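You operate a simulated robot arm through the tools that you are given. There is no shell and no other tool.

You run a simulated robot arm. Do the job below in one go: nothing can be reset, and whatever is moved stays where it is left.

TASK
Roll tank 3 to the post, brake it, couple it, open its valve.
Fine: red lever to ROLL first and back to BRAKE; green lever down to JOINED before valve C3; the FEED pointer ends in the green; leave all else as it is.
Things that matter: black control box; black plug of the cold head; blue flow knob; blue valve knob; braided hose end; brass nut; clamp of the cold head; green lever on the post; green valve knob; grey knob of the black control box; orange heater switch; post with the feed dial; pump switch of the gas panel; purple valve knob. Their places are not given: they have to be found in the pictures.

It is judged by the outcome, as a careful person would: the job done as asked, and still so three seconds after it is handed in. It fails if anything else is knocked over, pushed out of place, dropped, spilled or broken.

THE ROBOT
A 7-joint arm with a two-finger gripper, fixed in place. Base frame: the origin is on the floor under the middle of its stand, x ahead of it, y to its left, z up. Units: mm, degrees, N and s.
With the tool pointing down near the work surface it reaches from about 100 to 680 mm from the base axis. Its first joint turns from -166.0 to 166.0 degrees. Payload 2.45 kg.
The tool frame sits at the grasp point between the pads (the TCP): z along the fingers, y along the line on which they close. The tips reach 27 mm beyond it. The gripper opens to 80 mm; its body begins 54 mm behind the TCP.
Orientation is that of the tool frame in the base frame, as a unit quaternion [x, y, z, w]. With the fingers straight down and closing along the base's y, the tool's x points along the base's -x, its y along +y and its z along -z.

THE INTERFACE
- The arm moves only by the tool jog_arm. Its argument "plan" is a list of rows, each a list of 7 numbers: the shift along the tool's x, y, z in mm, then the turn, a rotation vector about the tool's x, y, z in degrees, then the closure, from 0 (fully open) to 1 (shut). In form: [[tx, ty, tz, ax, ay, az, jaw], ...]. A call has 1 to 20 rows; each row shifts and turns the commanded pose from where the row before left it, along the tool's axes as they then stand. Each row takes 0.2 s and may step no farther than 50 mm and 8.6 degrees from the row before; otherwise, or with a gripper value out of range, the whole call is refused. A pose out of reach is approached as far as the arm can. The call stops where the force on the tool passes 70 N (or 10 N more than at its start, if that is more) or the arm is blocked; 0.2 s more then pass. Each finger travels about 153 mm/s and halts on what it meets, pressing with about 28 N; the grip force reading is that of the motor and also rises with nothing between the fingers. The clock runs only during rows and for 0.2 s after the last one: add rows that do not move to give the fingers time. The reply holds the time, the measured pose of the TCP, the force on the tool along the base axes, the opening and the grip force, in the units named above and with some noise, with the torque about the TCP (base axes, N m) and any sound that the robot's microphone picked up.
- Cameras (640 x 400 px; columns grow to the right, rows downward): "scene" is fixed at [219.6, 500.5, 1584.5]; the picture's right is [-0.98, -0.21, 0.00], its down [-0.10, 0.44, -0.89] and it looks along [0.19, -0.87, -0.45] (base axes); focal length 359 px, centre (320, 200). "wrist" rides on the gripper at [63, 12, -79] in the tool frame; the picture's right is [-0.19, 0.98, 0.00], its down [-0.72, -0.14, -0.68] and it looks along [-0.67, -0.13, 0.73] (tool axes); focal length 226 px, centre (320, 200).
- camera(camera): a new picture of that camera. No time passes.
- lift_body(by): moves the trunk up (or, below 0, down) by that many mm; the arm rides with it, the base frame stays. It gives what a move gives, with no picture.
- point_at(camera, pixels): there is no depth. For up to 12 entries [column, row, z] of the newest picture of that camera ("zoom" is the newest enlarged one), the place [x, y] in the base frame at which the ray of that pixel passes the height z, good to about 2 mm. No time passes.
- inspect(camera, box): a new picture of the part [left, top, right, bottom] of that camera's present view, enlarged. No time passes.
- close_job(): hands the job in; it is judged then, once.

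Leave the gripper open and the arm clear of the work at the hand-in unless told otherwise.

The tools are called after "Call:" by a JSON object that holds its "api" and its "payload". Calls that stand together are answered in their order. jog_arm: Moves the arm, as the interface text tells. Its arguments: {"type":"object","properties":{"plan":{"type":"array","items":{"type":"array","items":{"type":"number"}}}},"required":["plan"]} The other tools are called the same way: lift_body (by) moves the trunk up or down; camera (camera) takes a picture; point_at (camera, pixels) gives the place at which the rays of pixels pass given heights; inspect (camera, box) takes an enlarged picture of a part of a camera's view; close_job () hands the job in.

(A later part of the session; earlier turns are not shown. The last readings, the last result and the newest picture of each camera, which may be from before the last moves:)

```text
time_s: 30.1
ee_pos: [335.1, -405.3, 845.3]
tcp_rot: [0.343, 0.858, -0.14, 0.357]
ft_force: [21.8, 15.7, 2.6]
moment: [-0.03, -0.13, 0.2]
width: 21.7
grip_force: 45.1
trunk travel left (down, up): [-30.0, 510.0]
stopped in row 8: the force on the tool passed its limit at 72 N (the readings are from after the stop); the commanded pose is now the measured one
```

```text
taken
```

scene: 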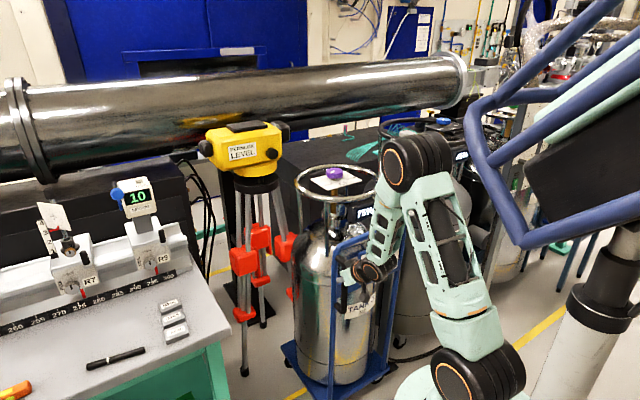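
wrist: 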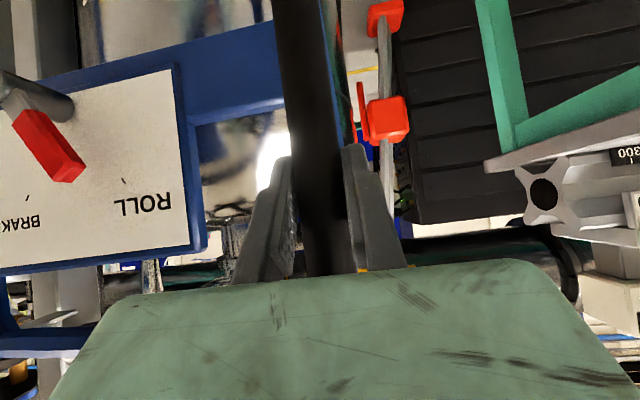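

The trolley hit its stop at 300 mm of travel (72 N). I'll let it settle and read the residual force, then enlarge the nut region.

Call:
{"api": "jog_arm", "payload": {"plan": [[0, 0, 0, 0, 0, 0, 1], [0, 0, 0, 0, 0, 0, 1]]}}

Call:
{"api": "inspect", "payload": {"camera": "scene", "box": [290, 130, 450, 250]}}

Call:
{"api": "camera", "payload": {"camera": "wrist"}}

```text
time_s: 30.7
ee_pos: [334.9, -406.2, 844.9]
tcp_rot: [0.345, 0.857, -0.141, 0.355]
ft_force: [27.7, 25.8, 4.6]
moment: [-0.59, -0.24, 0.17]
width: 21.7
grip_force: 45.2
trunk travel left (down, up): [-30.0, 510.0]
```

```text
3.33 times, centred on (370, 190) of scene
```

zoom: 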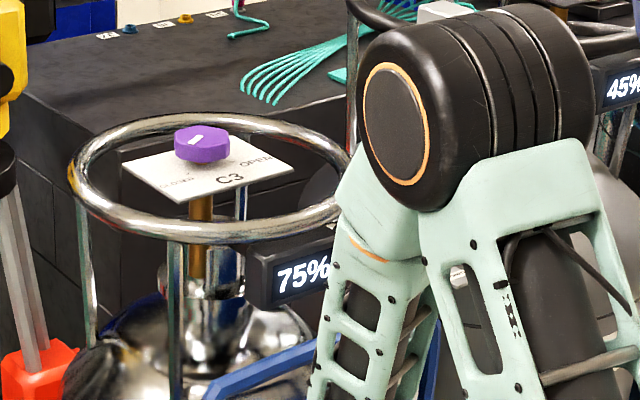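

```text
taken
```

wrist: 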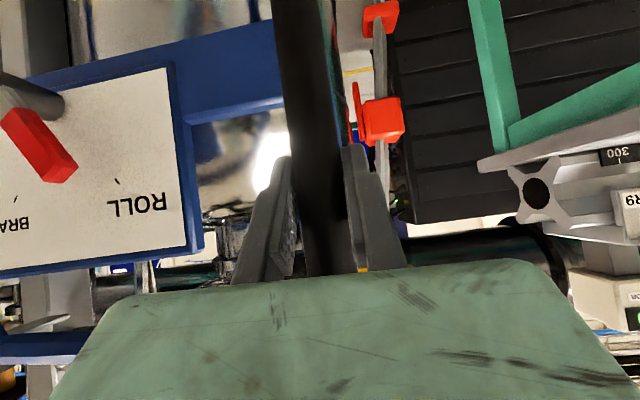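

There's 38 N still pressing against the stop. I'll ease off a few mm so the trolley isn't sprung when I let go.

Call:
{"api": "jog_arm", "payload": {"plan": [[0, 1.5, 0, 0, 0, 0, 1], [0, 1.5, 0, 0, 0, 0, 1], [0, 0, 0, 0, 0, 0, 1]]}}

```text
time_s: 31.5
ee_pos: [333.7, -405.6, 845.2]
tcp_rot: [0.346, 0.857, -0.141, 0.356]
ft_force: [24.5, 13.7, -0.3]
moment: [-0.74, -0.46, -0.09]
width: 21.8
grip_force: 45.4
trunk travel left (down, up): [-30.0, 510.0]
```

Call:
{"api": "jog_arm", "payload": {"plan": [[0, 1.5, 0, 0, 0, 0, 1], [0, 1.5, 0, 0, 0, 0, 1], [0, 0, 0, 0, 0, 0, 1]]}}

```text
time_s: 32.3
ee_pos: [335.3, -405.5, 845.7]
tcp_rot: [0.348, 0.856, -0.142, 0.355]
ft_force: [15.8, -2.5, 6.3]
moment: [0.28, 0.73, -0.05]
width: 21.6
grip_force: 45.2
trunk travel left (down, up): [-30.0, 510.0]
```

Residual along the track is now about 9 N against the stop, which is good for releasing. I'll open the fingers partway.

Call:
{"api": "jog_arm", "payload": {"plan": [[0, 0, 0, 0, 0, 0, 0.6], [0, 0, 0, 0, 0, 0, 0.4], [0, 0, 0, 0, 0, 0, 0.35]]}}

Call:
{"api": "camera", "payload": {"camera": "wrist"}}

Call:
{"api": "camera", "payload": {"camera": "scene"}}

```text
time_s: 33.1
ee_pos: [335.1, -404.2, 844.9]
tcp_rot: [0.348, 0.856, -0.141, 0.355]
ft_force: [0.3, 0.1, 0.5]
moment: [-0.01, 0.02, -0.01]
width: 52.1
grip_force: 0.2
trunk travel left (down, up): [-30.0, 510.0]
```

```text
taken
```

wrist: 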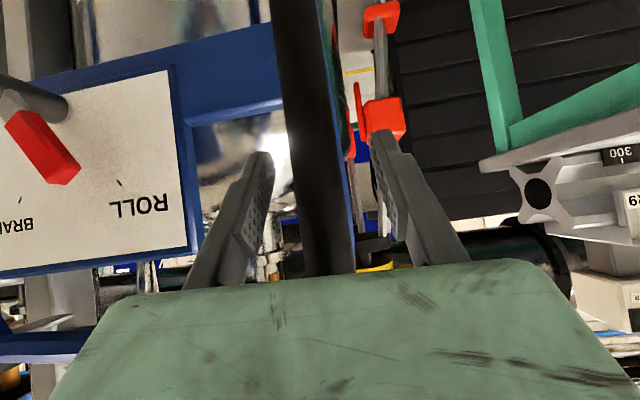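

```text
taken
```

scene: 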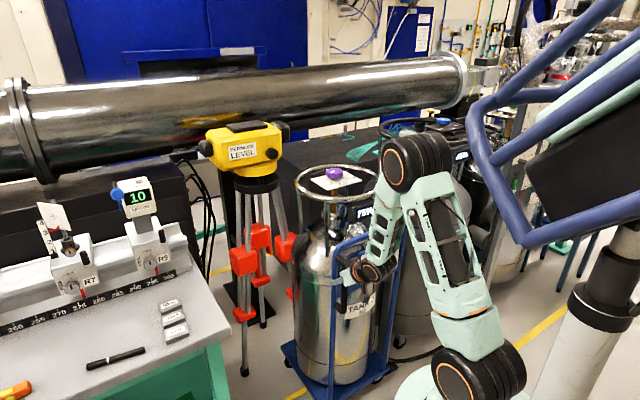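

The gripper is free and the trolley stayed in place. I'll back off along the tool 80 mm, straighten the small rotation, and then close the fingers.

Call:
{"api": "jog_arm", "payload": {"plan": [[0, 0, -25, 0, 0, 0, 0.35], [0, 0, -25, 0, 0, 0, 0.35], [0, 0, -25, 0.85, 0, 0.4, 0.35], [0, 0, 0, 0, 0, 0, 1], [0, 0, 0, 0, 0, 0, 1]]}}

Call:
{"api": "camera", "payload": {"camera": "wrist"}}

Call:
{"api": "inspect", "payload": {"camera": "scene", "box": [290, 130, 450, 250]}}

```text
time_s: 34.3
ee_pos: [296.3, -367.5, 898.2]
tcp_rot: [0.353, 0.854, -0.146, 0.353]
ft_force: [-1.0, 0.7, 0.6]
moment: [0.01, 0.0, 0.02]
width: 0.0
grip_force: 28.0
trunk travel left (down, up): [-30.0, 510.0]
```

```text
taken
```

wrist: 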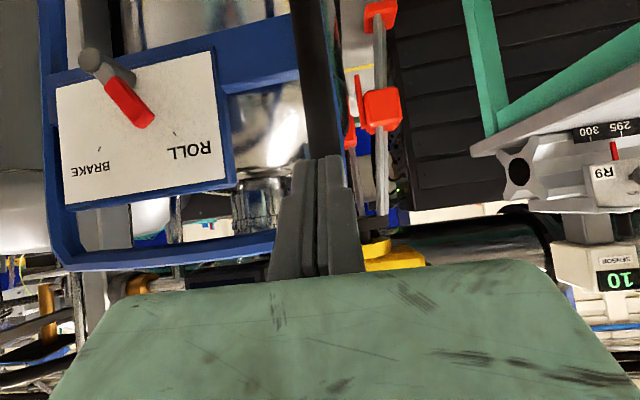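

```text
3.33 times, centred on (370, 190) of scene
```

zoom: 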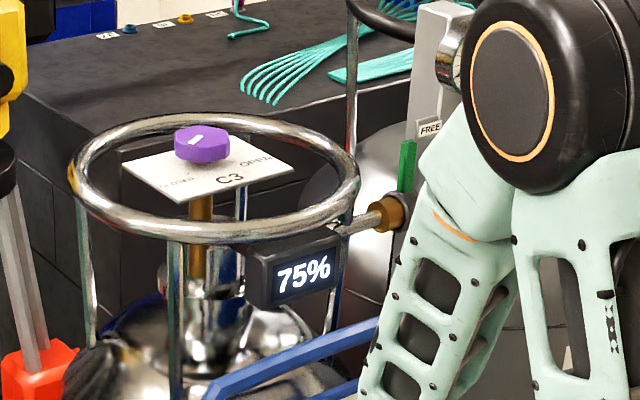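

The brass nut now sits at the post's socket (zoom (390,215)). Next I'll move to the ROLL side of the red lever, staying off the plate.

Call:
{"api": "jog_arm", "payload": {"plan": [[9.1, -34.3, 7.2, 0, 0, 0, 1], [9.1, -34.3, 7.2, 0, 0, 0, 1], [9, -34.4, 7.3, 0, 0, 0, 1], [0, 0, 0, 0, 0, 0, 1]]}}

Call:
{"api": "camera", "payload": {"camera": "wrist"}}

```text
time_s: 35.3
ee_pos: [219.9, -439.6, 863.8]
tcp_rot: [0.352, 0.854, -0.146, 0.353]
ft_force: [-0.8, -0.3, 0.5]
moment: [0.02, -0.01, 0.02]
width: 0.0
grip_force: 27.9
trunk travel left (down, up): [-30.0, 510.0]
```

```text
taken
```

wrist: 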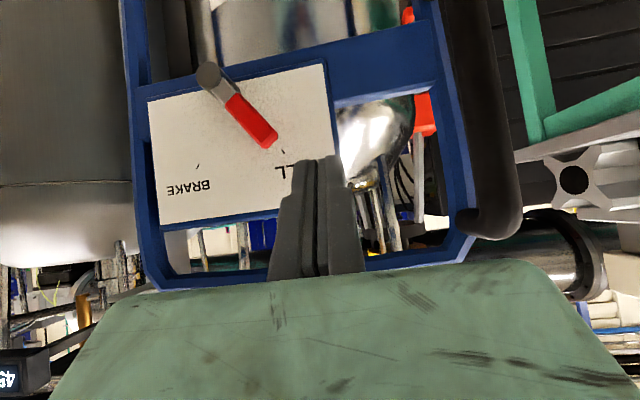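

Fingers are on the ROLL side of the lever (lever tip at (270,140)). I'll advance 88 mm along the tool beside it.

Call:
{"api": "jog_arm", "payload": {"plan": [[0, 0, 29, 0, 0, 0, 1], [0, 0, 29, 0, 0, 0, 1], [0, 0, 30, 0, 0, 0, 1], [0, 0, 0, 0, 0, 0, 1]]}}

Call:
{"api": "camera", "payload": {"camera": "wrist"}}

```text
time_s: 36.3
ee_pos: [266.5, -484.3, 801.2]
tcp_rot: [0.353, 0.854, -0.146, 0.353]
ft_force: [-0.8, -0.1, 0.0]
moment: [0.03, -0.02, -0.01]
width: 0.2
grip_force: 27.5
trunk travel left (down, up): [-30.0, 510.0]
```

```text
taken
```

wrist: 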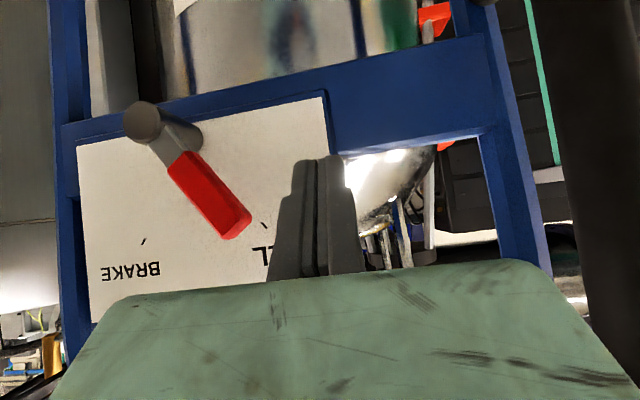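

Fingers are beside the lever with no contact. I'll sweep toward BRAKE (tool -y); this presses the trolley against its stop, not away.

Call:
{"api": "jog_arm", "payload": {"plan": [[0, -10, 0, 0, 0, 0, 1], [0, -10, 0, 0, 0, 0, 1], [0, -10, 0, 0, 0, 0, 1], [0, -10, 0, 0, 0, 0, 1], [0, -10, 0, 0, 0, 0, 1], [0, -10, 0, 0, 0, 0, 1], [0, -8, 0, 0, 0, 0, 1]]}}

Call:
{"api": "camera", "payload": {"camera": "wrist"}}

```text
time_s: 37.9
ee_pos: [217.7, -530.2, 801.5]
tcp_rot: [0.353, 0.854, -0.145, 0.354]
ft_force: [-0.2, 2.0, 0.4]
moment: [0.0, -0.01, -0.01]
width: 0.3
grip_force: 28.3
trunk travel left (down, up): [-30.0, 510.0]
```

```text
taken
```

wrist: 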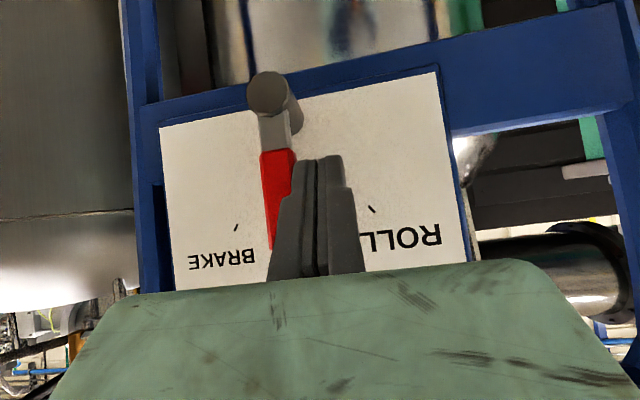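

The lever is about vertical, so I'll continue in small steps.

Call:
{"api": "jog_arm", "payload": {"plan": [[0, -5, 0, 0, 0, 0, 1], [0, -5, 0, 0, 0, 0, 1], [0, -4, 0, 0, 0, 0, 1], [0, 0, 0, 0, 0, 0, 1]]}}

Call:
{"api": "camera", "payload": {"camera": "wrist"}}

```text
time_s: 38.9
ee_pos: [206.4, -540.2, 801.8]
tcp_rot: [0.353, 0.854, -0.146, 0.353]
ft_force: [-0.2, -0.1, 0.5]
moment: [0.02, 0.02, -0.02]
width: 0.4
grip_force: 28.0
trunk travel left (down, up): [-30.0, 510.0]
```

```text
taken
```

wrist: 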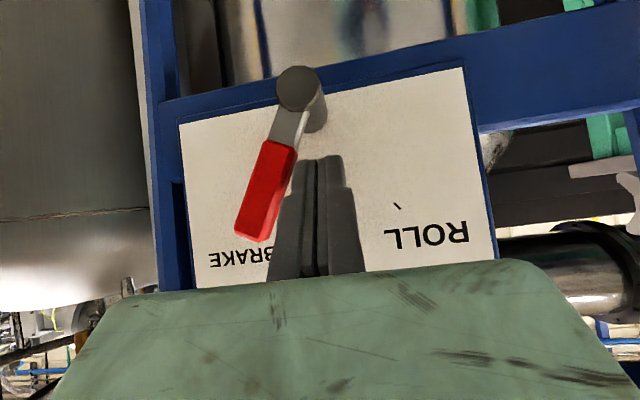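

The lever leans partway to BRAKE. A few mm more until it meets its stop.

Call:
{"api": "jog_arm", "payload": {"plan": [[0, -3, 0, 0, 0, 0, 1], [0, -3, 0, 0, 0, 0, 1], [0, -2, 0, 0, 0, 0, 1], [0, 0, 0, 0, 0, 0, 1]]}}

Call:
{"api": "camera", "payload": {"camera": "wrist"}}

```text
time_s: 39.9
ee_pos: [204.5, -545.8, 802.1]
tcp_rot: [0.352, 0.854, -0.145, 0.354]
ft_force: [2.7, 6.6, 1.5]
moment: [0.08, -0.01, 0.0]
width: 0.0
grip_force: 27.9
trunk travel left (down, up): [-30.0, 510.0]
```

```text
taken
```

wrist: 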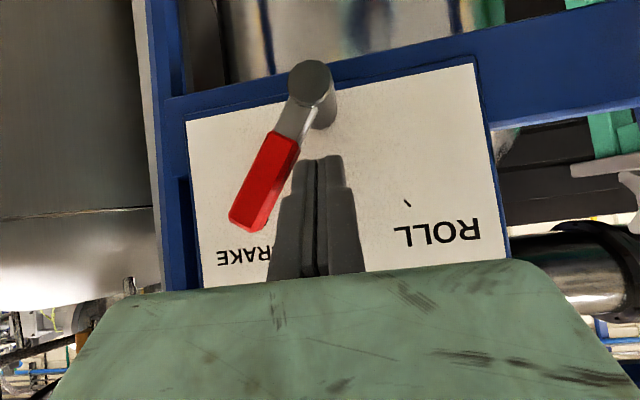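

A light reaction has begun. I'll press 4 mm more to make sure it's at the BRAKE stop.

Call:
{"api": "jog_arm", "payload": {"plan": [[0, -1.5, 0, 0, 0, 0, 1], [0, -1.5, 0, 0, 0, 0, 1], [0, -1, 0, 0, 0, 0, 1], [0, 0, 0, 0, 0, 0, 1]]}}

Call:
{"api": "inspect", "payload": {"camera": "wrist", "box": [160, 40, 500, 290]}}

```text
time_s: 40.9
ee_pos: [202.9, -545.2, 802.2]
tcp_rot: [0.35, 0.855, -0.145, 0.354]
ft_force: [24.6, 33.4, 5.8]
moment: [0.44, -0.39, 0.14]
width: 0.1
grip_force: 28.2
trunk travel left (down, up): [-30.0, 510.0]
```

```text
1.60 times, centred on (330, 165) of wrist
```

zoom: 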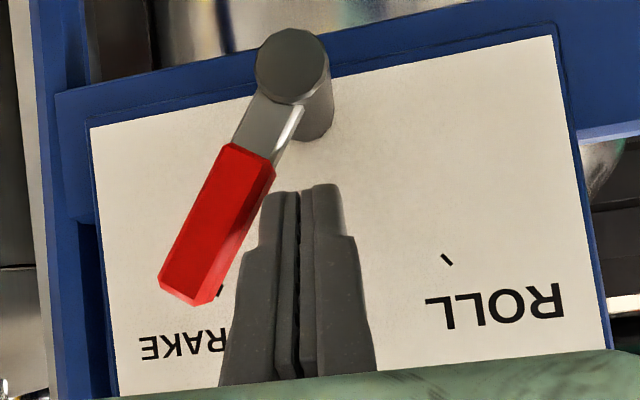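

41 N reaction, so the lever is firmly at BRAKE with its tick just showing beside it. I'll back off and retreat along the tool.

Call:
{"api": "jog_arm", "payload": {"plan": [[0, 14, 0, 0, 0, 0, 1], [0, 0, -30, 0, 0, 0, 1], [0, 0, -30, 0, 0, 0, 1], [0, 0, -30, 0, 0, 0, 1], [0, 0, 0, 0, 0, 0, 1]]}}

Call:
{"api": "camera", "payload": {"camera": "wrist"}}

Call:
{"api": "camera", "payload": {"camera": "scene"}}

```text
time_s: 42.1
ee_pos: [164.8, -494.4, 867.7]
tcp_rot: [0.353, 0.854, -0.146, 0.354]
ft_force: [-0.8, 0.2, 0.7]
moment: [0.04, -0.02, -0.02]
width: 0.0
grip_force: 27.8
trunk travel left (down, up): [-30.0, 510.0]
```

```text
taken
```

wrist: 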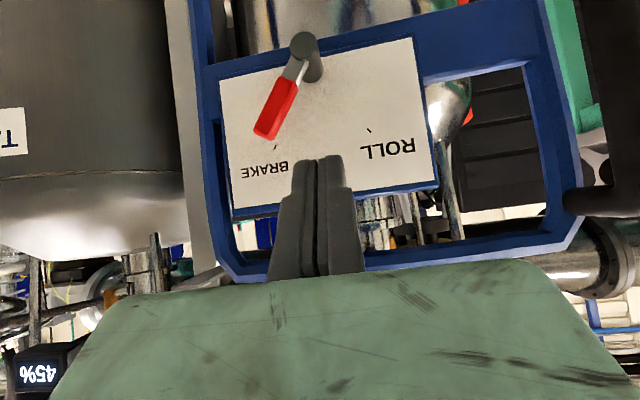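

```text
taken
```

scene: 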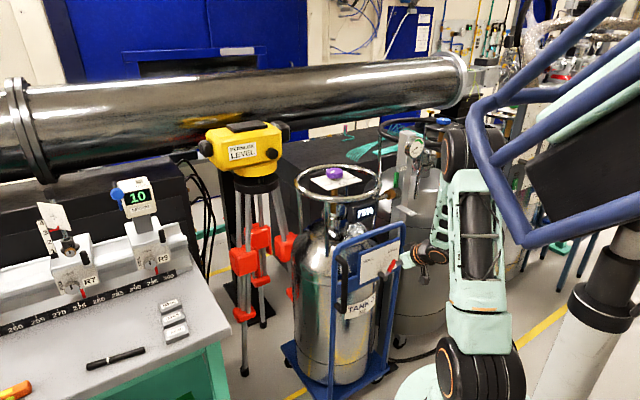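

The brake lever stays at BRAKE. Now the scene camera has a clear view of the nut, socket and post, so I'll enlarge it.

Call:
{"api": "inspect", "payload": {"camera": "scene", "box": [350, 120, 446, 230]}}

Call:
{"api": "inspect", "payload": {"camera": "scene", "box": [380, 160, 430, 220]}}

Call:
{"api": "inspect", "payload": {"camera": "scene", "box": [290, 220, 440, 340]}}

```text
3.64 times, centred on (398, 175) of scene
```

zoom: 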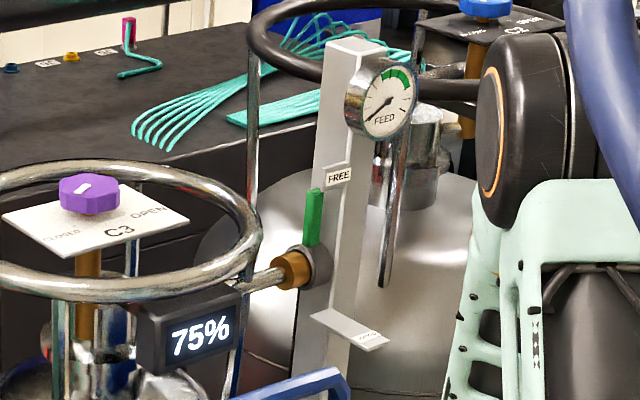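

```text
6.67 times, centred on (405, 190) of scene
```

zoom: 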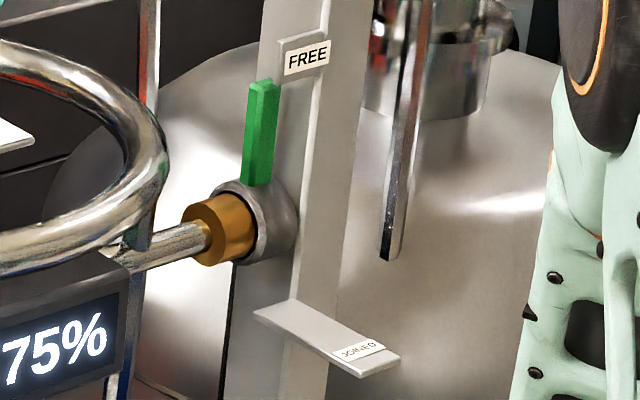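

```text
3.33 times, centred on (365, 280) of scene
```

zoom: 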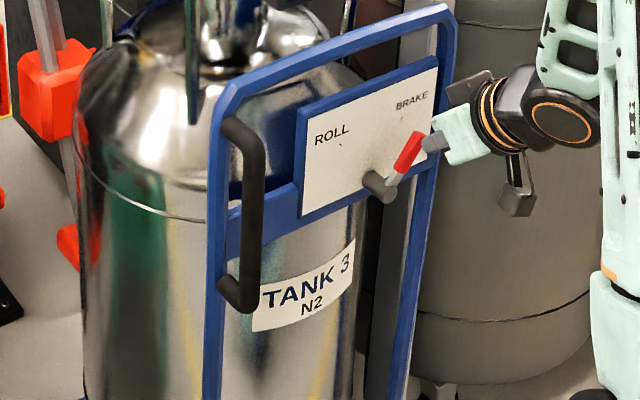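

The nut sits inside the socket ring. The green lever is on the ring's top pointing to FREE, and a JOINED shelf sticks forward below it. I'll bring the wrist camera closer to the post.

Call:
{"api": "jog_arm", "payload": {"plan": [[-27.3, -32.3, -11.3, 0, 0, 0, 1], [-27.3, -32.3, -11.3, 0, 0, 0, 1], [-27.3, -32.3, -11.3, 0, 0, 0, 1], [0, 0, 0, 0, 0, 0, 1]]}}

Call:
{"api": "camera", "payload": {"camera": "wrist"}}

Call:
{"api": "camera", "payload": {"camera": "scene"}}

```text
time_s: 43.1
ee_pos: [118.3, -585.9, 948.0]
tcp_rot: [0.353, 0.854, -0.146, 0.353]
ft_force: [-0.3, -0.3, 0.3]
moment: [-0.03, -0.02, 0.0]
width: 0.1
grip_force: 28.1
trunk travel left (down, up): [-30.0, 510.0]
```

```text
taken
```

wrist: 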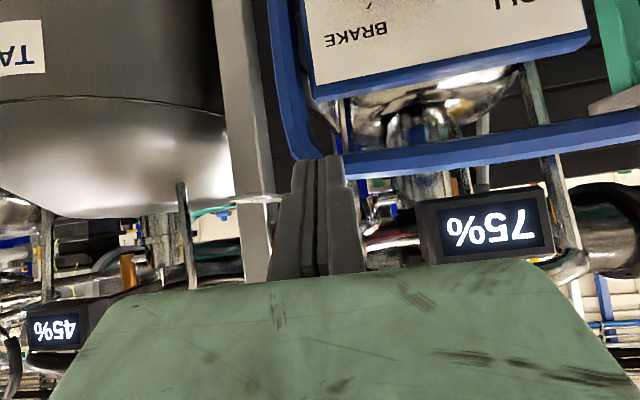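

```text
taken
```

scene: 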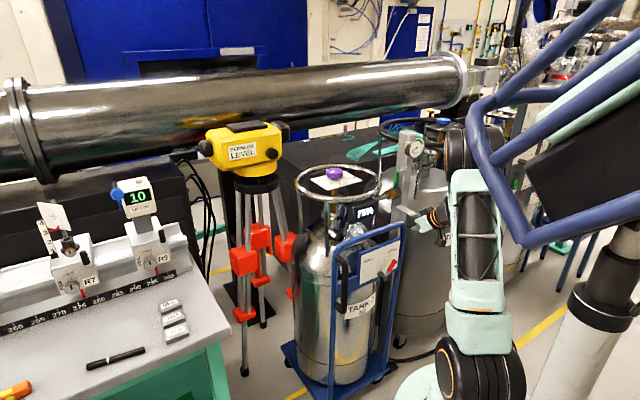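

The gripper hides the socket from here, so I'll raise the tool about 120 mm to bring it into the open part of the picture.

Call:
{"api": "jog_arm", "payload": {"plan": [[-28, 5, -28, 0, 0, 0, 1], [-28, 5, -28, 0, 0, 0, 1], [-28, 5, -28, 0, 0, 0, 1], [0, 0, 0, 0, 0, 0, 1]]}}

Call:
{"api": "camera", "payload": {"camera": "wrist"}}

Call:
{"api": "inspect", "payload": {"camera": "wrist", "box": [140, 60, 340, 260]}}

```text
time_s: 44.1
ee_pos: [130.2, -575.6, 1066.0]
tcp_rot: [0.353, 0.854, -0.146, 0.352]
ft_force: [-0.4, 0.7, -0.1]
moment: [0.0, 0.01, -0.01]
width: 0.0
grip_force: 28.1
trunk travel left (down, up): [-30.0, 510.0]
```

```text
taken
```

wrist: 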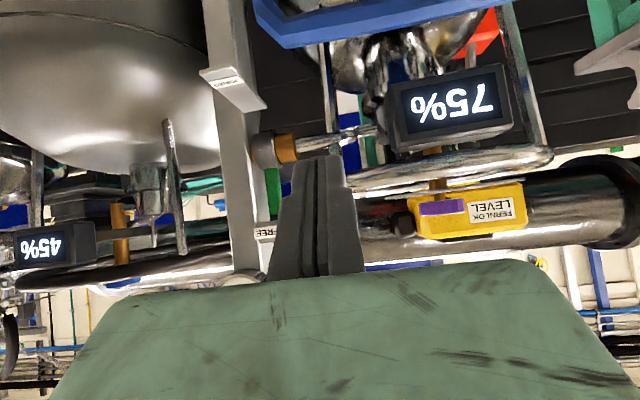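

```text
2.00 times, centred on (240, 160) of wrist
```

zoom: 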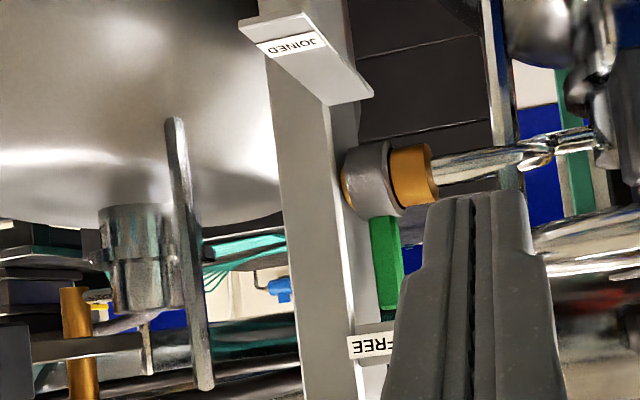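

Now the post is visible from the front: the collar sticks out toward the tank with the lever on it. I'll enlarge further to judge the gap between lever and post.

Call:
{"api": "inspect", "payload": {"camera": "wrist", "box": [190, 110, 290, 260]}}

Call:
{"api": "inspect", "payload": {"camera": "wrist", "box": [180, 50, 280, 120]}}

```text
2.67 times, centred on (240, 185) of wrist
```

zoom: 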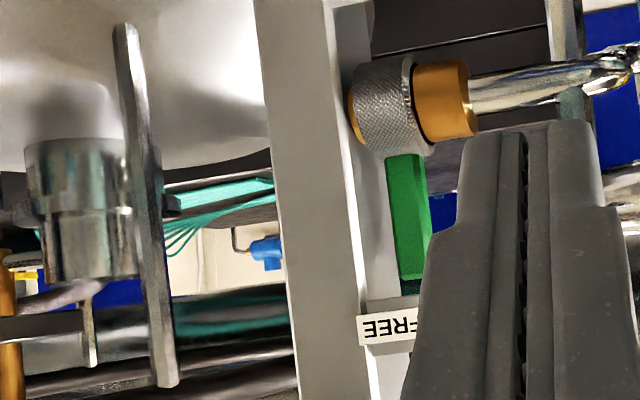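

```text
5.71 times, centred on (230, 85) of wrist
```

zoom: 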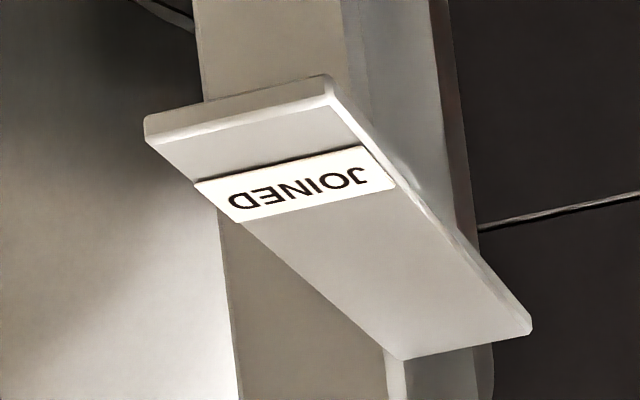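

I'll triangulate the shelf corners, lever edges and post edge from both cameras using these views.

Call:
{"api": "point_at", "payload": {"camera": "wrist", "pixels": [[200.2, 71.9, 900], [231.75, 64, 900], [266.8, 106, 900], [244, 112.5, 900], [266.8, 106, 890], [231.75, 64, 890], [275, 191, 1040], [275, 191, 1044], [280.4, 192.5, 1042], [269.2, 190.6, 1042], [274.8, 213, 1073], [247.5, 153, 970]]}}

Call:
{"api": "point_at", "payload": {"camera": "scene", "pixels": [[417, 213.7, 900], [411.3, 216.2, 900], [395.25, 206.5, 900], [400.5, 205, 900], [395.25, 206.5, 890], [411.3, 216.2, 890], [402, 197.5, 970], [402, 197.5, 990], [396.5, 173, 1073], [384, 366, 8], [378, 362, 8], [390, 362, 8]]}}

Call:
{"api": "inspect", "payload": {"camera": "scene", "box": [360, 320, 420, 380]}}

```text
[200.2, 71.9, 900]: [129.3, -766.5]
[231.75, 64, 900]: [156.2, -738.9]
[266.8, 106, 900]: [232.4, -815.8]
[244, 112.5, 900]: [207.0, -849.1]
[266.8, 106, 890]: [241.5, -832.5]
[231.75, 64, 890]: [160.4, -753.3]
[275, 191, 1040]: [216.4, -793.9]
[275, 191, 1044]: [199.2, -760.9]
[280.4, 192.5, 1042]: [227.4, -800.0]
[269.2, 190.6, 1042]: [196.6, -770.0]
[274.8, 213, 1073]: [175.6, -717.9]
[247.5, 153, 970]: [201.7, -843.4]
```

```text
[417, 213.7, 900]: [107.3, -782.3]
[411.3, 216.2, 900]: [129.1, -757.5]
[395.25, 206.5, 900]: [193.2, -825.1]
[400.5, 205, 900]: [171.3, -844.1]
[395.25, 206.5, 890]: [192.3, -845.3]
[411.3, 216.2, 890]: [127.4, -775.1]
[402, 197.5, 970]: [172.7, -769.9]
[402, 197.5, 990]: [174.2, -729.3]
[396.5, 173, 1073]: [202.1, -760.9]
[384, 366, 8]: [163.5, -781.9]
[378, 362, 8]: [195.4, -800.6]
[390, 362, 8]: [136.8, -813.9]
```

```text
6.67 times, centred on (390, 350) of scene
```

zoom: 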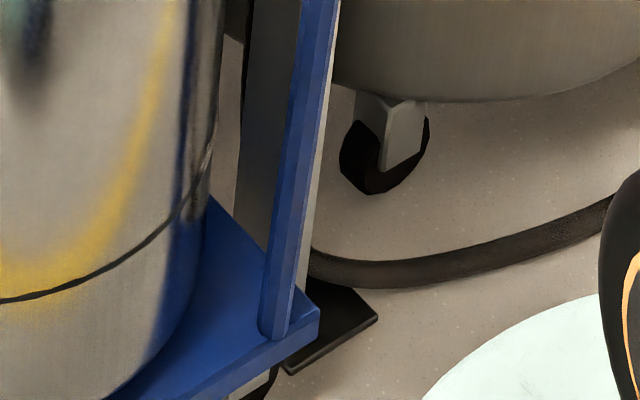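

The two cameras disagree by about 30 mm for the shelf, so I'll cross-check with well-known points: the nut/ring interface and the ring collar.

Call:
{"api": "point_at", "payload": {"camera": "wrist", "pixels": [[276.7, 151, 980], [276.7, 151, 990], [276.7, 151, 970], [286.8, 147.5, 980]]}}

Call:
{"api": "point_at", "payload": {"camera": "scene", "pixels": [[393.75, 195.25, 980], [393.75, 195.25, 990], [393.75, 195.25, 970], [389.7, 196, 980]]}}

Call:
{"api": "camera", "payload": {"camera": "wrist"}}

Call:
{"api": "inspect", "payload": {"camera": "wrist", "box": [180, 40, 340, 160]}}

```text
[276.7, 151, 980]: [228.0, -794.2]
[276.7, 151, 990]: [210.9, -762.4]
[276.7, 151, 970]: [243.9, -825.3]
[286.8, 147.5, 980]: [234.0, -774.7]
```

```text
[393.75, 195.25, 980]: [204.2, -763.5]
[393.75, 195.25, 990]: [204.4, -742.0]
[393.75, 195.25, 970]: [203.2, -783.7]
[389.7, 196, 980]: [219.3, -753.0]
```

```text
taken
```

wrist: 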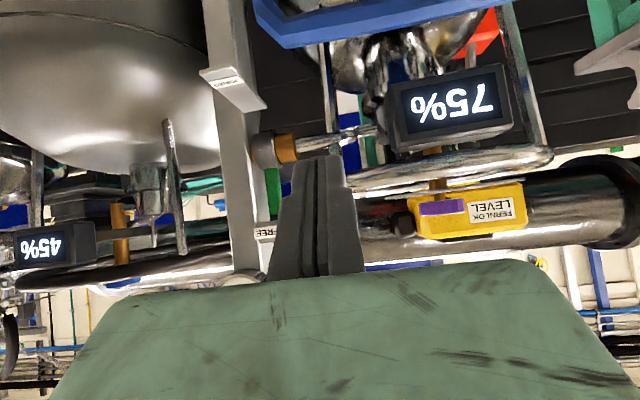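

```text
3.33 times, centred on (260, 100) of wrist
```

zoom: 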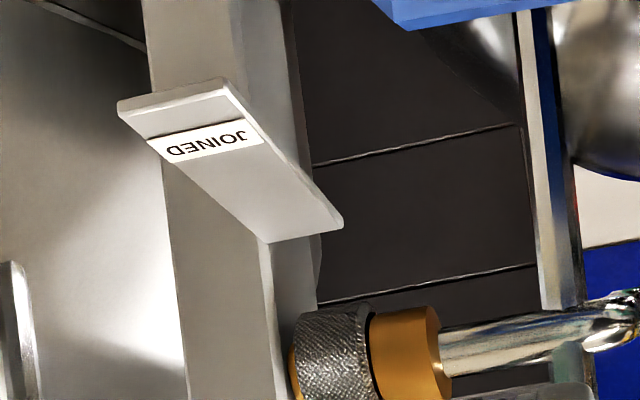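

The shelf really sits in front of the post (z≈945, N side toward the robot). So the lever swings forward and down from FREE onto that shelf. I need to see the gap between lever and post squarely, so I'll move right and up in front of the post.

Call:
{"api": "jog_arm", "payload": {"plan": [[-20, -28.3, -20, 0, 0, 0, 1], [-20, -28.3, -20, 0, 0, 0, 1], [-20, -28.3, -20, 0, 0, 0, 1], [0, 0, 0, 0, 0, 0, 1]]}}

Call:
{"api": "camera", "payload": {"camera": "wrist"}}

Call:
{"api": "inspect", "payload": {"camera": "wrist", "box": [260, 20, 400, 160]}}

```text
time_s: 45.1
ee_pos: [70.0, -637.2, 1151.0]
tcp_rot: [0.353, 0.854, -0.146, 0.353]
ft_force: [0.2, -0.2, 0.3]
moment: [0.02, -0.02, 0.02]
width: 0.0
grip_force: 27.9
trunk travel left (down, up): [-30.0, 510.0]
```

```text
taken
```

wrist: 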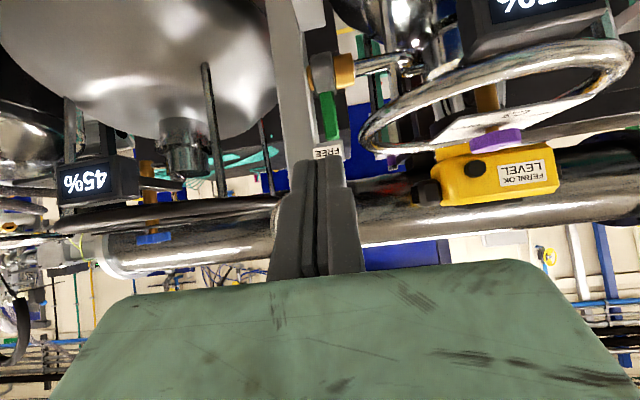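

```text
2.86 times, centred on (330, 90) of wrist
```

zoom: 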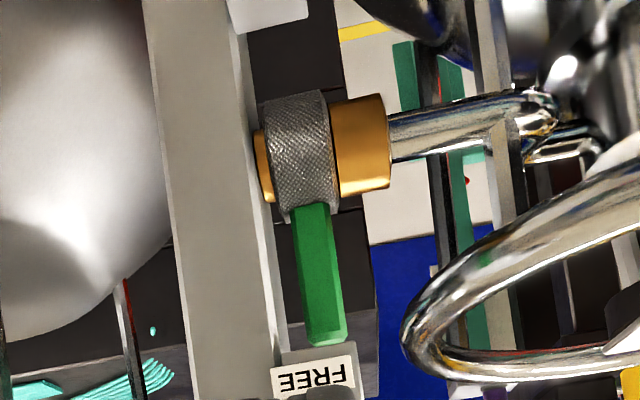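

Clear view now: there's only a 13 mm gap between lever and post, too tight for a finger. So I'll hook the lever from the tank side. The closed fingers come in diagonally from above the tank ring with the tip behind the lever, then pull it forward. First I'll yaw the tool 60° about the vertical at this free spot.

Call:
{"api": "jog_arm", "payload": {"plan": [[0, 0, 0, 5.303, 0, 5.303, 1], [0, 0, 0, 5.303, 0, 5.303, 1], [0, 0, 0, 5.303, 0, 5.303, 1], [0, 0, 0, 5.303, 0, 5.303, 1], [0, 0, 0, 5.303, 0, 5.303, 1], [0, 0, 0, 5.303, 0, 5.303, 1], [0, 0, 0, 5.303, 0, 5.303, 1], [0, 0, 0, 5.303, 0, 5.303, 1], [0, 0, 0, 0, 0, 0, 1]]}}

Call:
{"api": "camera", "payload": {"camera": "wrist"}}

Call:
{"api": "camera", "payload": {"camera": "scene"}}

```text
time_s: 47.1
ee_pos: [70.5, -635.8, 1150.7]
tcp_rot: [0.733, 0.562, -0.304, 0.233]
ft_force: [0.1, -0.8, -0.8]
moment: [-0.01, 0.01, 0.01]
width: 0.2
grip_force: 28.4
trunk travel left (down, up): [-30.0, 510.0]
```

```text
taken
```

wrist: 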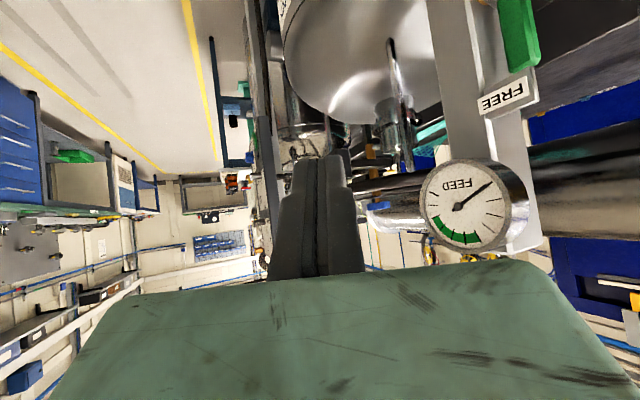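

```text
taken
```

scene: 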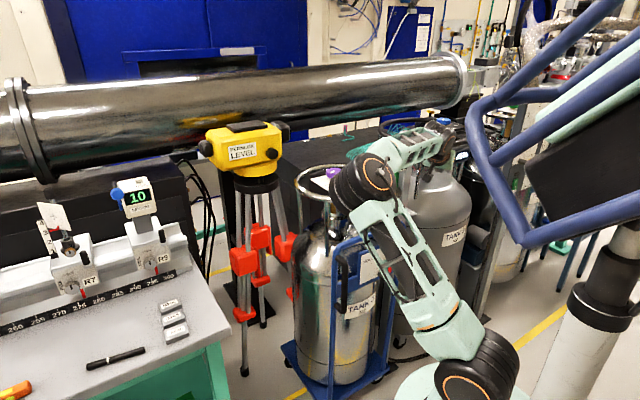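

The dial is bigger than I thought: about 38 mm in radius around (149,-762,1167). I'll yaw 15° more so the hand's end stays clear of it, and raise the trunk 150 mm for reach.

Call:
{"api": "jog_arm", "payload": {"plan": [[0, 0, 0, 5.303, 0, 5.303, 1], [0, 0, 0, 5.303, 0, 5.303, 1], [0, 0, 0, 0, 0, 0, 1]]}}

Call:
{"api": "lift_body", "payload": {"by": 150}}

Call:
{"api": "camera", "payload": {"camera": "scene"}}

```text
time_s: 47.9
ee_pos: [70.7, -636.6, 1149.4]
tcp_rot: [0.799, 0.463, -0.331, 0.192]
ft_force: [1.0, 0.1, -1.0]
moment: [-0.01, 0.07, -0.03]
width: 0.0
grip_force: 27.8
trunk travel left (down, up): [-30.0, 510.0]
```

```text
time_s: 49.7
ee_pos: [70.1, -636.6, 1300.4]
tcp_rot: [0.799, 0.463, -0.331, 0.192]
ft_force: [-0.4, -0.5, -0.2]
moment: [0.01, 0.01, 0.02]
width: 0.0
grip_force: 27.8
trunk travel left (down, up): [-180.0, 360.0]
```

```text
taken
```

scene: 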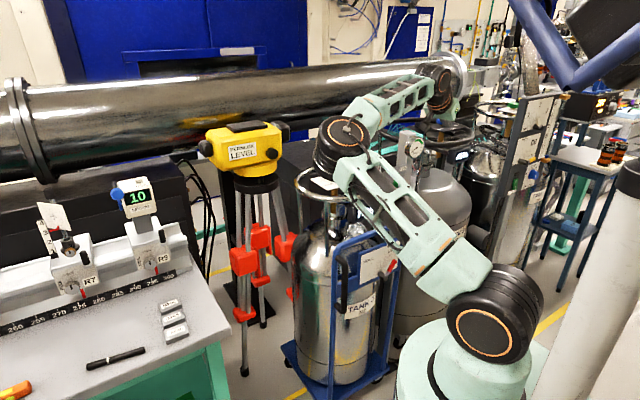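

The arm is clear above everything. I'll move to the pre-hook point above the tank ring, about 100 mm before the hooking pose.

Call:
{"api": "jog_arm", "payload": {"plan": [[22, 35.35, 14.07, 0, 0, 0, 1], [22, 35.35, 14.07, 0, 0, 0, 1], [22, 35.35, 14.07, 0, 0, 0, 1], [22, 35.35, 14.07, 0, 0, 0, 1], [0, 0, 0, 0, 0, 0, 1]]}}

Call:
{"api": "camera", "payload": {"camera": "wrist"}}

Call:
{"api": "camera", "payload": {"camera": "scene"}}

```text
time_s: 50.9
ee_pos: [103.4, -649.4, 1273.9]
tcp_rot: [0.8, 0.463, -0.331, 0.191]
ft_force: [-0.4, 0.1, -0.1]
moment: [-0.01, -0.03, 0.02]
width: 0.1
grip_force: 28.3
out of reach, approached as far as the arm can: row 2, 3, 4
trunk travel left (down, up): [-180.0, 360.0]
```

```text
taken
```

wrist: 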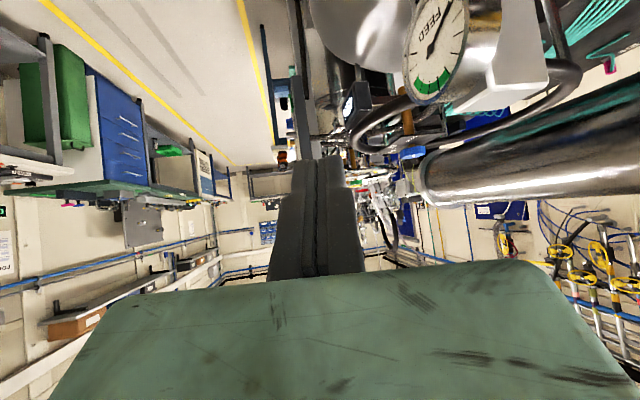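

```text
taken
```

scene: 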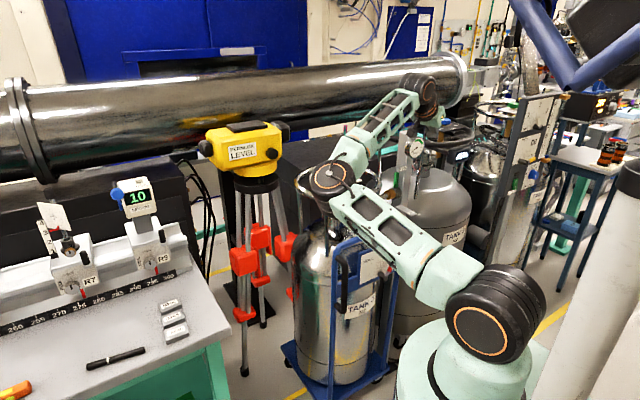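

The extra yaw drove the arm to a joint limit. I'll use a gentler scheme: yaw back to 45° (tool toward -y) and roll the hand 45° about its axis so its wide side clears the dial. First, the yaw back.

Call:
{"api": "jog_arm", "payload": {"plan": [[0, 0, 0, -5.303, 0, -5.303, 1], [0, 0, 0, -5.303, 0, -5.303, 1], [0, 0, 0, -5.303, 0, -5.303, 1], [0, 0, 0, -5.303, 0, -5.303, 1], [0, 0, 0, 0, 0, 0, 1]]}}

Call:
{"api": "camera", "payload": {"camera": "scene"}}

```text
time_s: 52.1
ee_pos: [102.7, -648.6, 1276.3]
tcp_rot: [0.652, 0.655, -0.27, 0.271]
ft_force: [-0.3, -0.3, 0.6]
moment: [-0.02, -0.03, 0.02]
width: 0.0
grip_force: 27.8
trunk travel left (down, up): [-180.0, 360.0]
```

```text
taken
```

scene: 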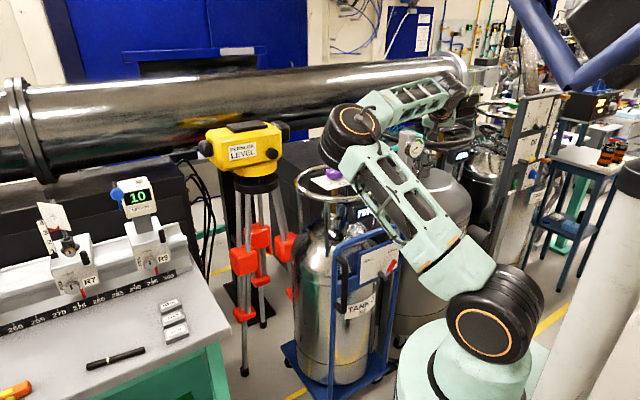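

The yaw back worked: the tool points to -y and 45° down. Next, roll 45° about the tool axis.

Call:
{"api": "jog_arm", "payload": {"plan": [[0, 0, 0, 0, 0, 7.5, 1], [0, 0, 0, 0, 0, 7.5, 1], [0, 0, 0, 0, 0, 7.5, 1], [0, 0, 0, 0, 0, 7.5, 1], [0, 0, 0, 0, 0, 7.5, 1], [0, 0, 0, 0, 0, 7.5, 1], [0, 0, 0, 0, 0, 0, 1]]}}

Call:
{"api": "camera", "payload": {"camera": "scene"}}

Call:
{"api": "camera", "payload": {"camera": "wrist"}}

```text
time_s: 53.7
ee_pos: [102.5, -648.1, 1275.9]
tcp_rot: [0.828, 0.41, -0.169, 0.343]
ft_force: [0.1, 0.2, -0.1]
moment: [0.03, -0.04, 0.01]
width: 0.1
grip_force: 27.8
out of reach, approached as far as the arm can: row 6
trunk travel left (down, up): [-180.0, 360.0]
```

```text
taken
```

scene: 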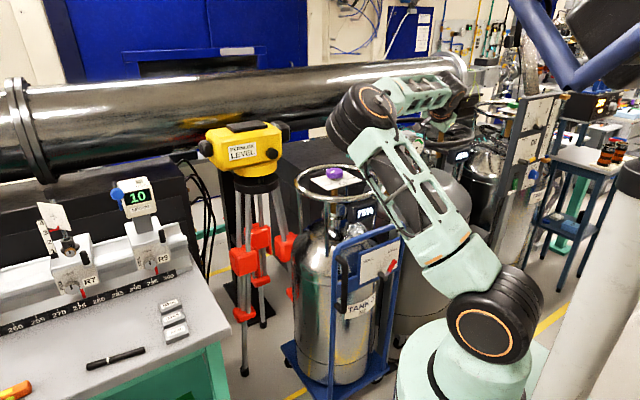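

```text
taken
```

wrist: 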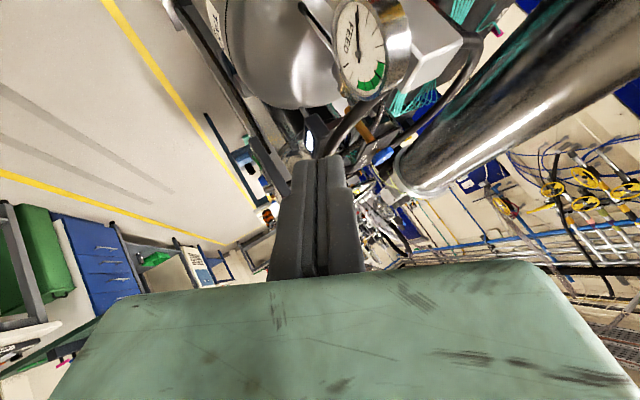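

The roll stopped at about 37° (joint limit), so I'll roll back 15°, which leaves enough range. A 22° roll still clears the dial. Then I'll go partway toward the pre-hook point.

Call:
{"api": "jog_arm", "payload": {"plan": [[0, 0, 0, 0, 0, -7.5, 1], [0, 0, 0, 0, 0, -7.5, 1], [19.3, 21.2, 26.9, 0, 0, 0, 1], [19.3, 21.2, 26.9, 0, 0, 0, 1], [0, 0, 0, 0, 0, 0, 1]]}}

Call:
{"api": "camera", "payload": {"camera": "scene"}}

Call:
{"api": "camera", "payload": {"camera": "wrist"}}

```text
time_s: 54.9
ee_pos: [158.4, -673.1, 1224.0]
tcp_rot: [0.767, 0.514, -0.213, 0.319]
ft_force: [1.0, 0.4, 0.8]
moment: [-0.04, 0.02, 0.02]
width: 0.2
grip_force: 28.0
trunk travel left (down, up): [-180.0, 360.0]
```

```text
taken
```

scene: 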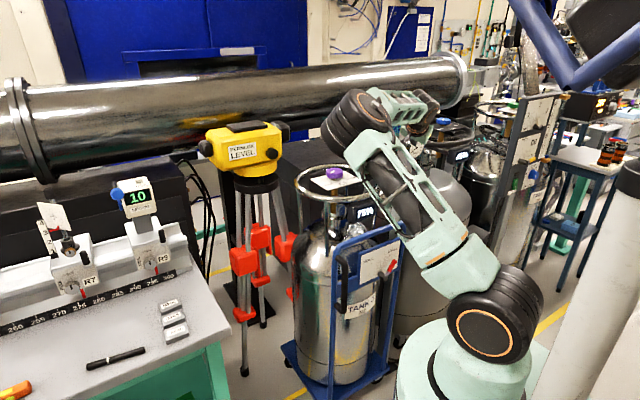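

```text
taken
```

wrist: 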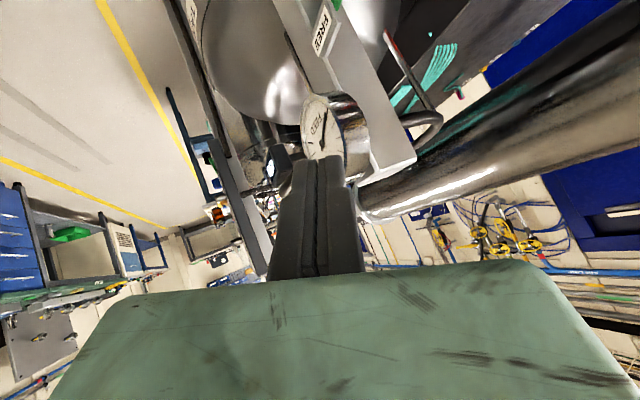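

No reach problem now. I'll continue to the pre-hook point.

Call:
{"api": "jog_arm", "payload": {"plan": [[19.3, 21.2, 26.9, 0, 0, 0, 1], [19.3, 21.2, 26.9, 0, 0, 0, 1], [19.3, 21.2, 26.9, 0, 0, 0, 1], [0, 0, 0, 0, 0, 0, 1]]}}

Call:
{"api": "camera", "payload": {"camera": "wrist"}}

Call:
{"api": "camera", "payload": {"camera": "scene"}}

```text
time_s: 55.9
ee_pos: [236.0, -708.9, 1146.5]
tcp_rot: [0.767, 0.514, -0.212, 0.318]
ft_force: [0.5, 0.5, 0.4]
moment: [-0.01, 0.0, -0.03]
width: 0.1
grip_force: 27.9
trunk travel left (down, up): [-180.0, 360.0]
```

```text
taken
```

wrist: 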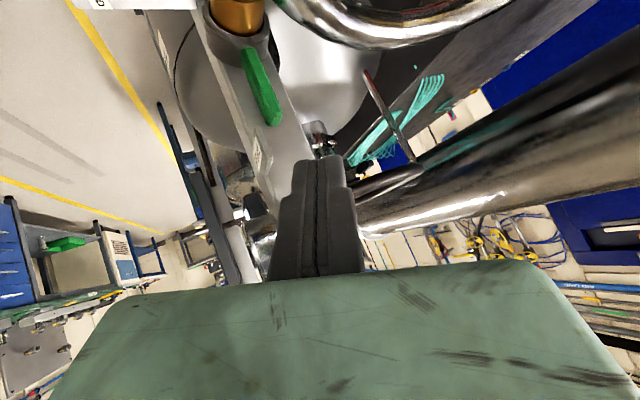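

```text
taken
```

scene: 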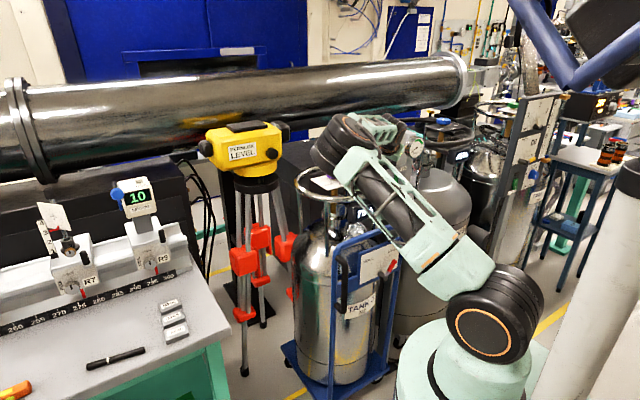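

Very good view of the lever (from (250,55) to (272,120)) from the tank side. I'll enlarge to place it exactly relative to the fingertips' path.

Call:
{"api": "inspect", "payload": {"camera": "wrist", "box": [190, 0, 350, 180]}}

Call:
{"api": "point_at", "payload": {"camera": "wrist", "pixels": [[272, 122, 1077], [272, 122, 1072], [250, 55, 1015], [258, 160, 1095], [320, 110, 1070], [238, 30, 985]]}}

```text
2.22 times, centred on (270, 90) of wrist
```

zoom: 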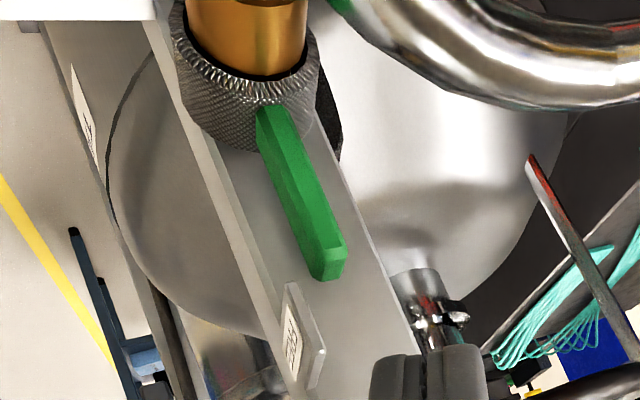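

```text
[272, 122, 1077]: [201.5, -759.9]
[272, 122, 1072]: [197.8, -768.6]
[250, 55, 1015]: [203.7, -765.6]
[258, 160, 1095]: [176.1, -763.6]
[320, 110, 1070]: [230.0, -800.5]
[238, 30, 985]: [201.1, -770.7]
```

Lever is at about E≈394–405, back face N≈-688, top z≈1075, so the finger path passes about 11 mm behind it, clear of the FREE tag. I'll advance two thirds of the way and check.

Call:
{"api": "jog_arm", "payload": {"plan": [[-0.3, -2.8, 27.7, 0, 0, 0, 1], [-0.3, -2.8, 27.7, 0, 0, 0, 1], [0, 0, 0, 0, 0, 0, 1]]}}

Call:
{"api": "camera", "payload": {"camera": "wrist"}}

Call:
{"api": "inspect", "payload": {"camera": "scene", "box": [330, 110, 450, 220]}}

```text
time_s: 56.7
ee_pos: [231.4, -748.1, 1107.3]
tcp_rot: [0.767, 0.514, -0.213, 0.319]
ft_force: [0.5, -0.8, 1.2]
moment: [-0.02, -0.03, 0.03]
width: 0.3
grip_force: 28.2
trunk travel left (down, up): [-180.0, 360.0]
```

```text
taken
```

wrist: 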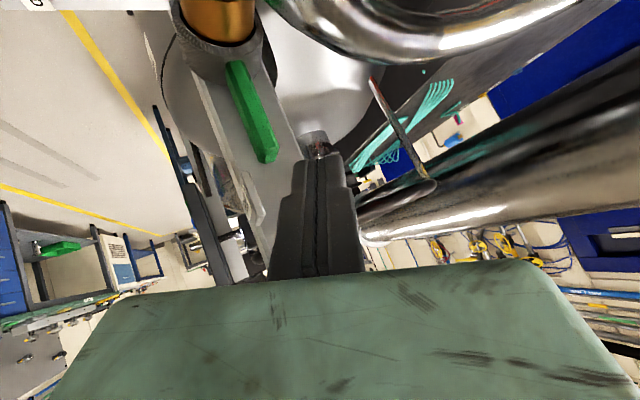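

```text
3.64 times, centred on (390, 165) of scene
```

zoom: 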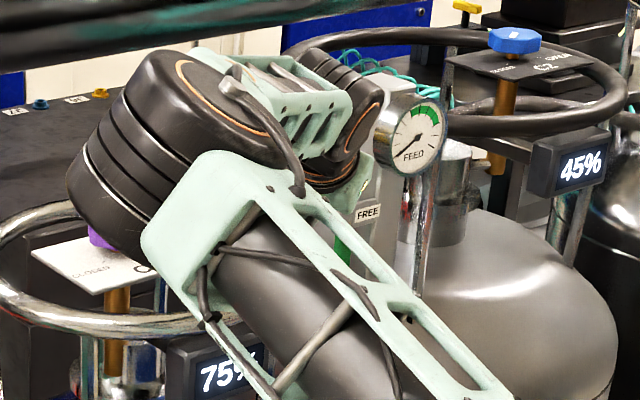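

The tip is still clear, and the lever top at (270,155) is left of the fingers. I'll advance the last 27 mm.

Call:
{"api": "jog_arm", "payload": {"plan": [[-0.1, -1.4, 13.8, 0, 0, 0, 1], [-0.2, -1.4, 13.8, 0, 0, 0, 1], [0, 0, 0, 0, 0, 0, 1]]}}

Call:
{"api": "camera", "payload": {"camera": "wrist"}}

Call:
{"api": "inspect", "payload": {"camera": "wrist", "box": [170, 0, 370, 230]}}

```text
time_s: 57.5
ee_pos: [228.3, -767.0, 1086.3]
tcp_rot: [0.767, 0.514, -0.213, 0.318]
ft_force: [0.0, -0.4, 0.5]
moment: [-0.02, 0.0, 0.02]
width: 0.0
grip_force: 28.3
trunk travel left (down, up): [-180.0, 360.0]
```

```text
taken
```

wrist: 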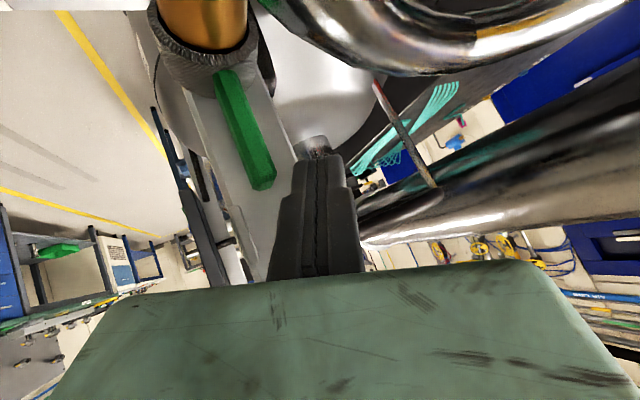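

```text
1.74 times, centred on (270, 115) of wrist
```

zoom: 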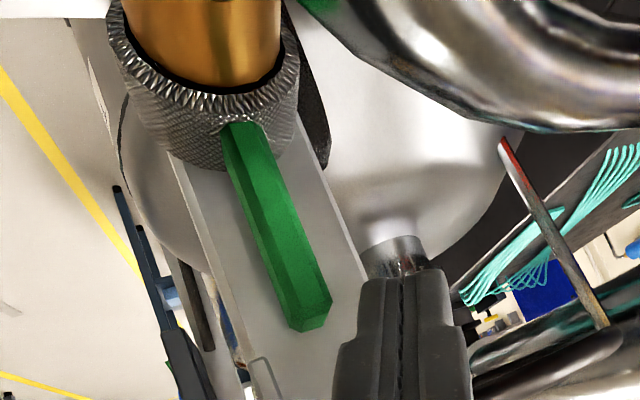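

The tip is behind the lever's plane with a few mm to spare. Now I'll draw it toward the robot side (+N) in 4 mm steps.

Call:
{"api": "jog_arm", "payload": {"plan": [[0.77, -3.36, -2.0, 0, 0, 0, 1], [0.77, -3.36, -2.0, 0, 0, 0, 1], [0.77, -3.36, -2.0, 0, 0, 0, 1], [0.77, -3.36, -2.0, 0, 0, 0, 1], [0, 0, 0, 0, 0, 0, 1]]}}

Call:
{"api": "camera", "payload": {"camera": "wrist"}}

```text
time_s: 58.7
ee_pos: [218.2, -755.7, 1086.5]
tcp_rot: [0.767, 0.514, -0.213, 0.318]
ft_force: [0.4, 0.3, 0.5]
moment: [0.0, 0.04, -0.01]
width: 0.0
grip_force: 28.4
trunk travel left (down, up): [-180.0, 360.0]
```

```text
taken
```

wrist: 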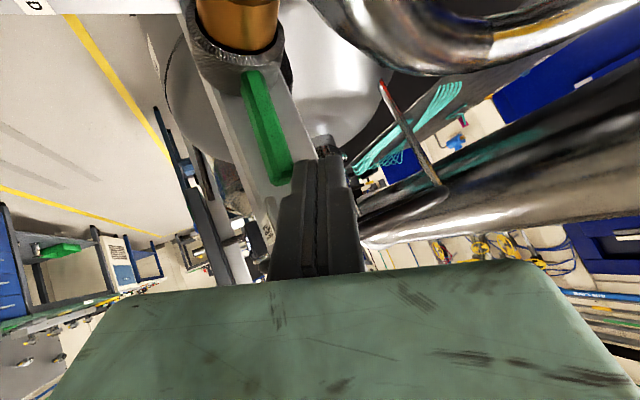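

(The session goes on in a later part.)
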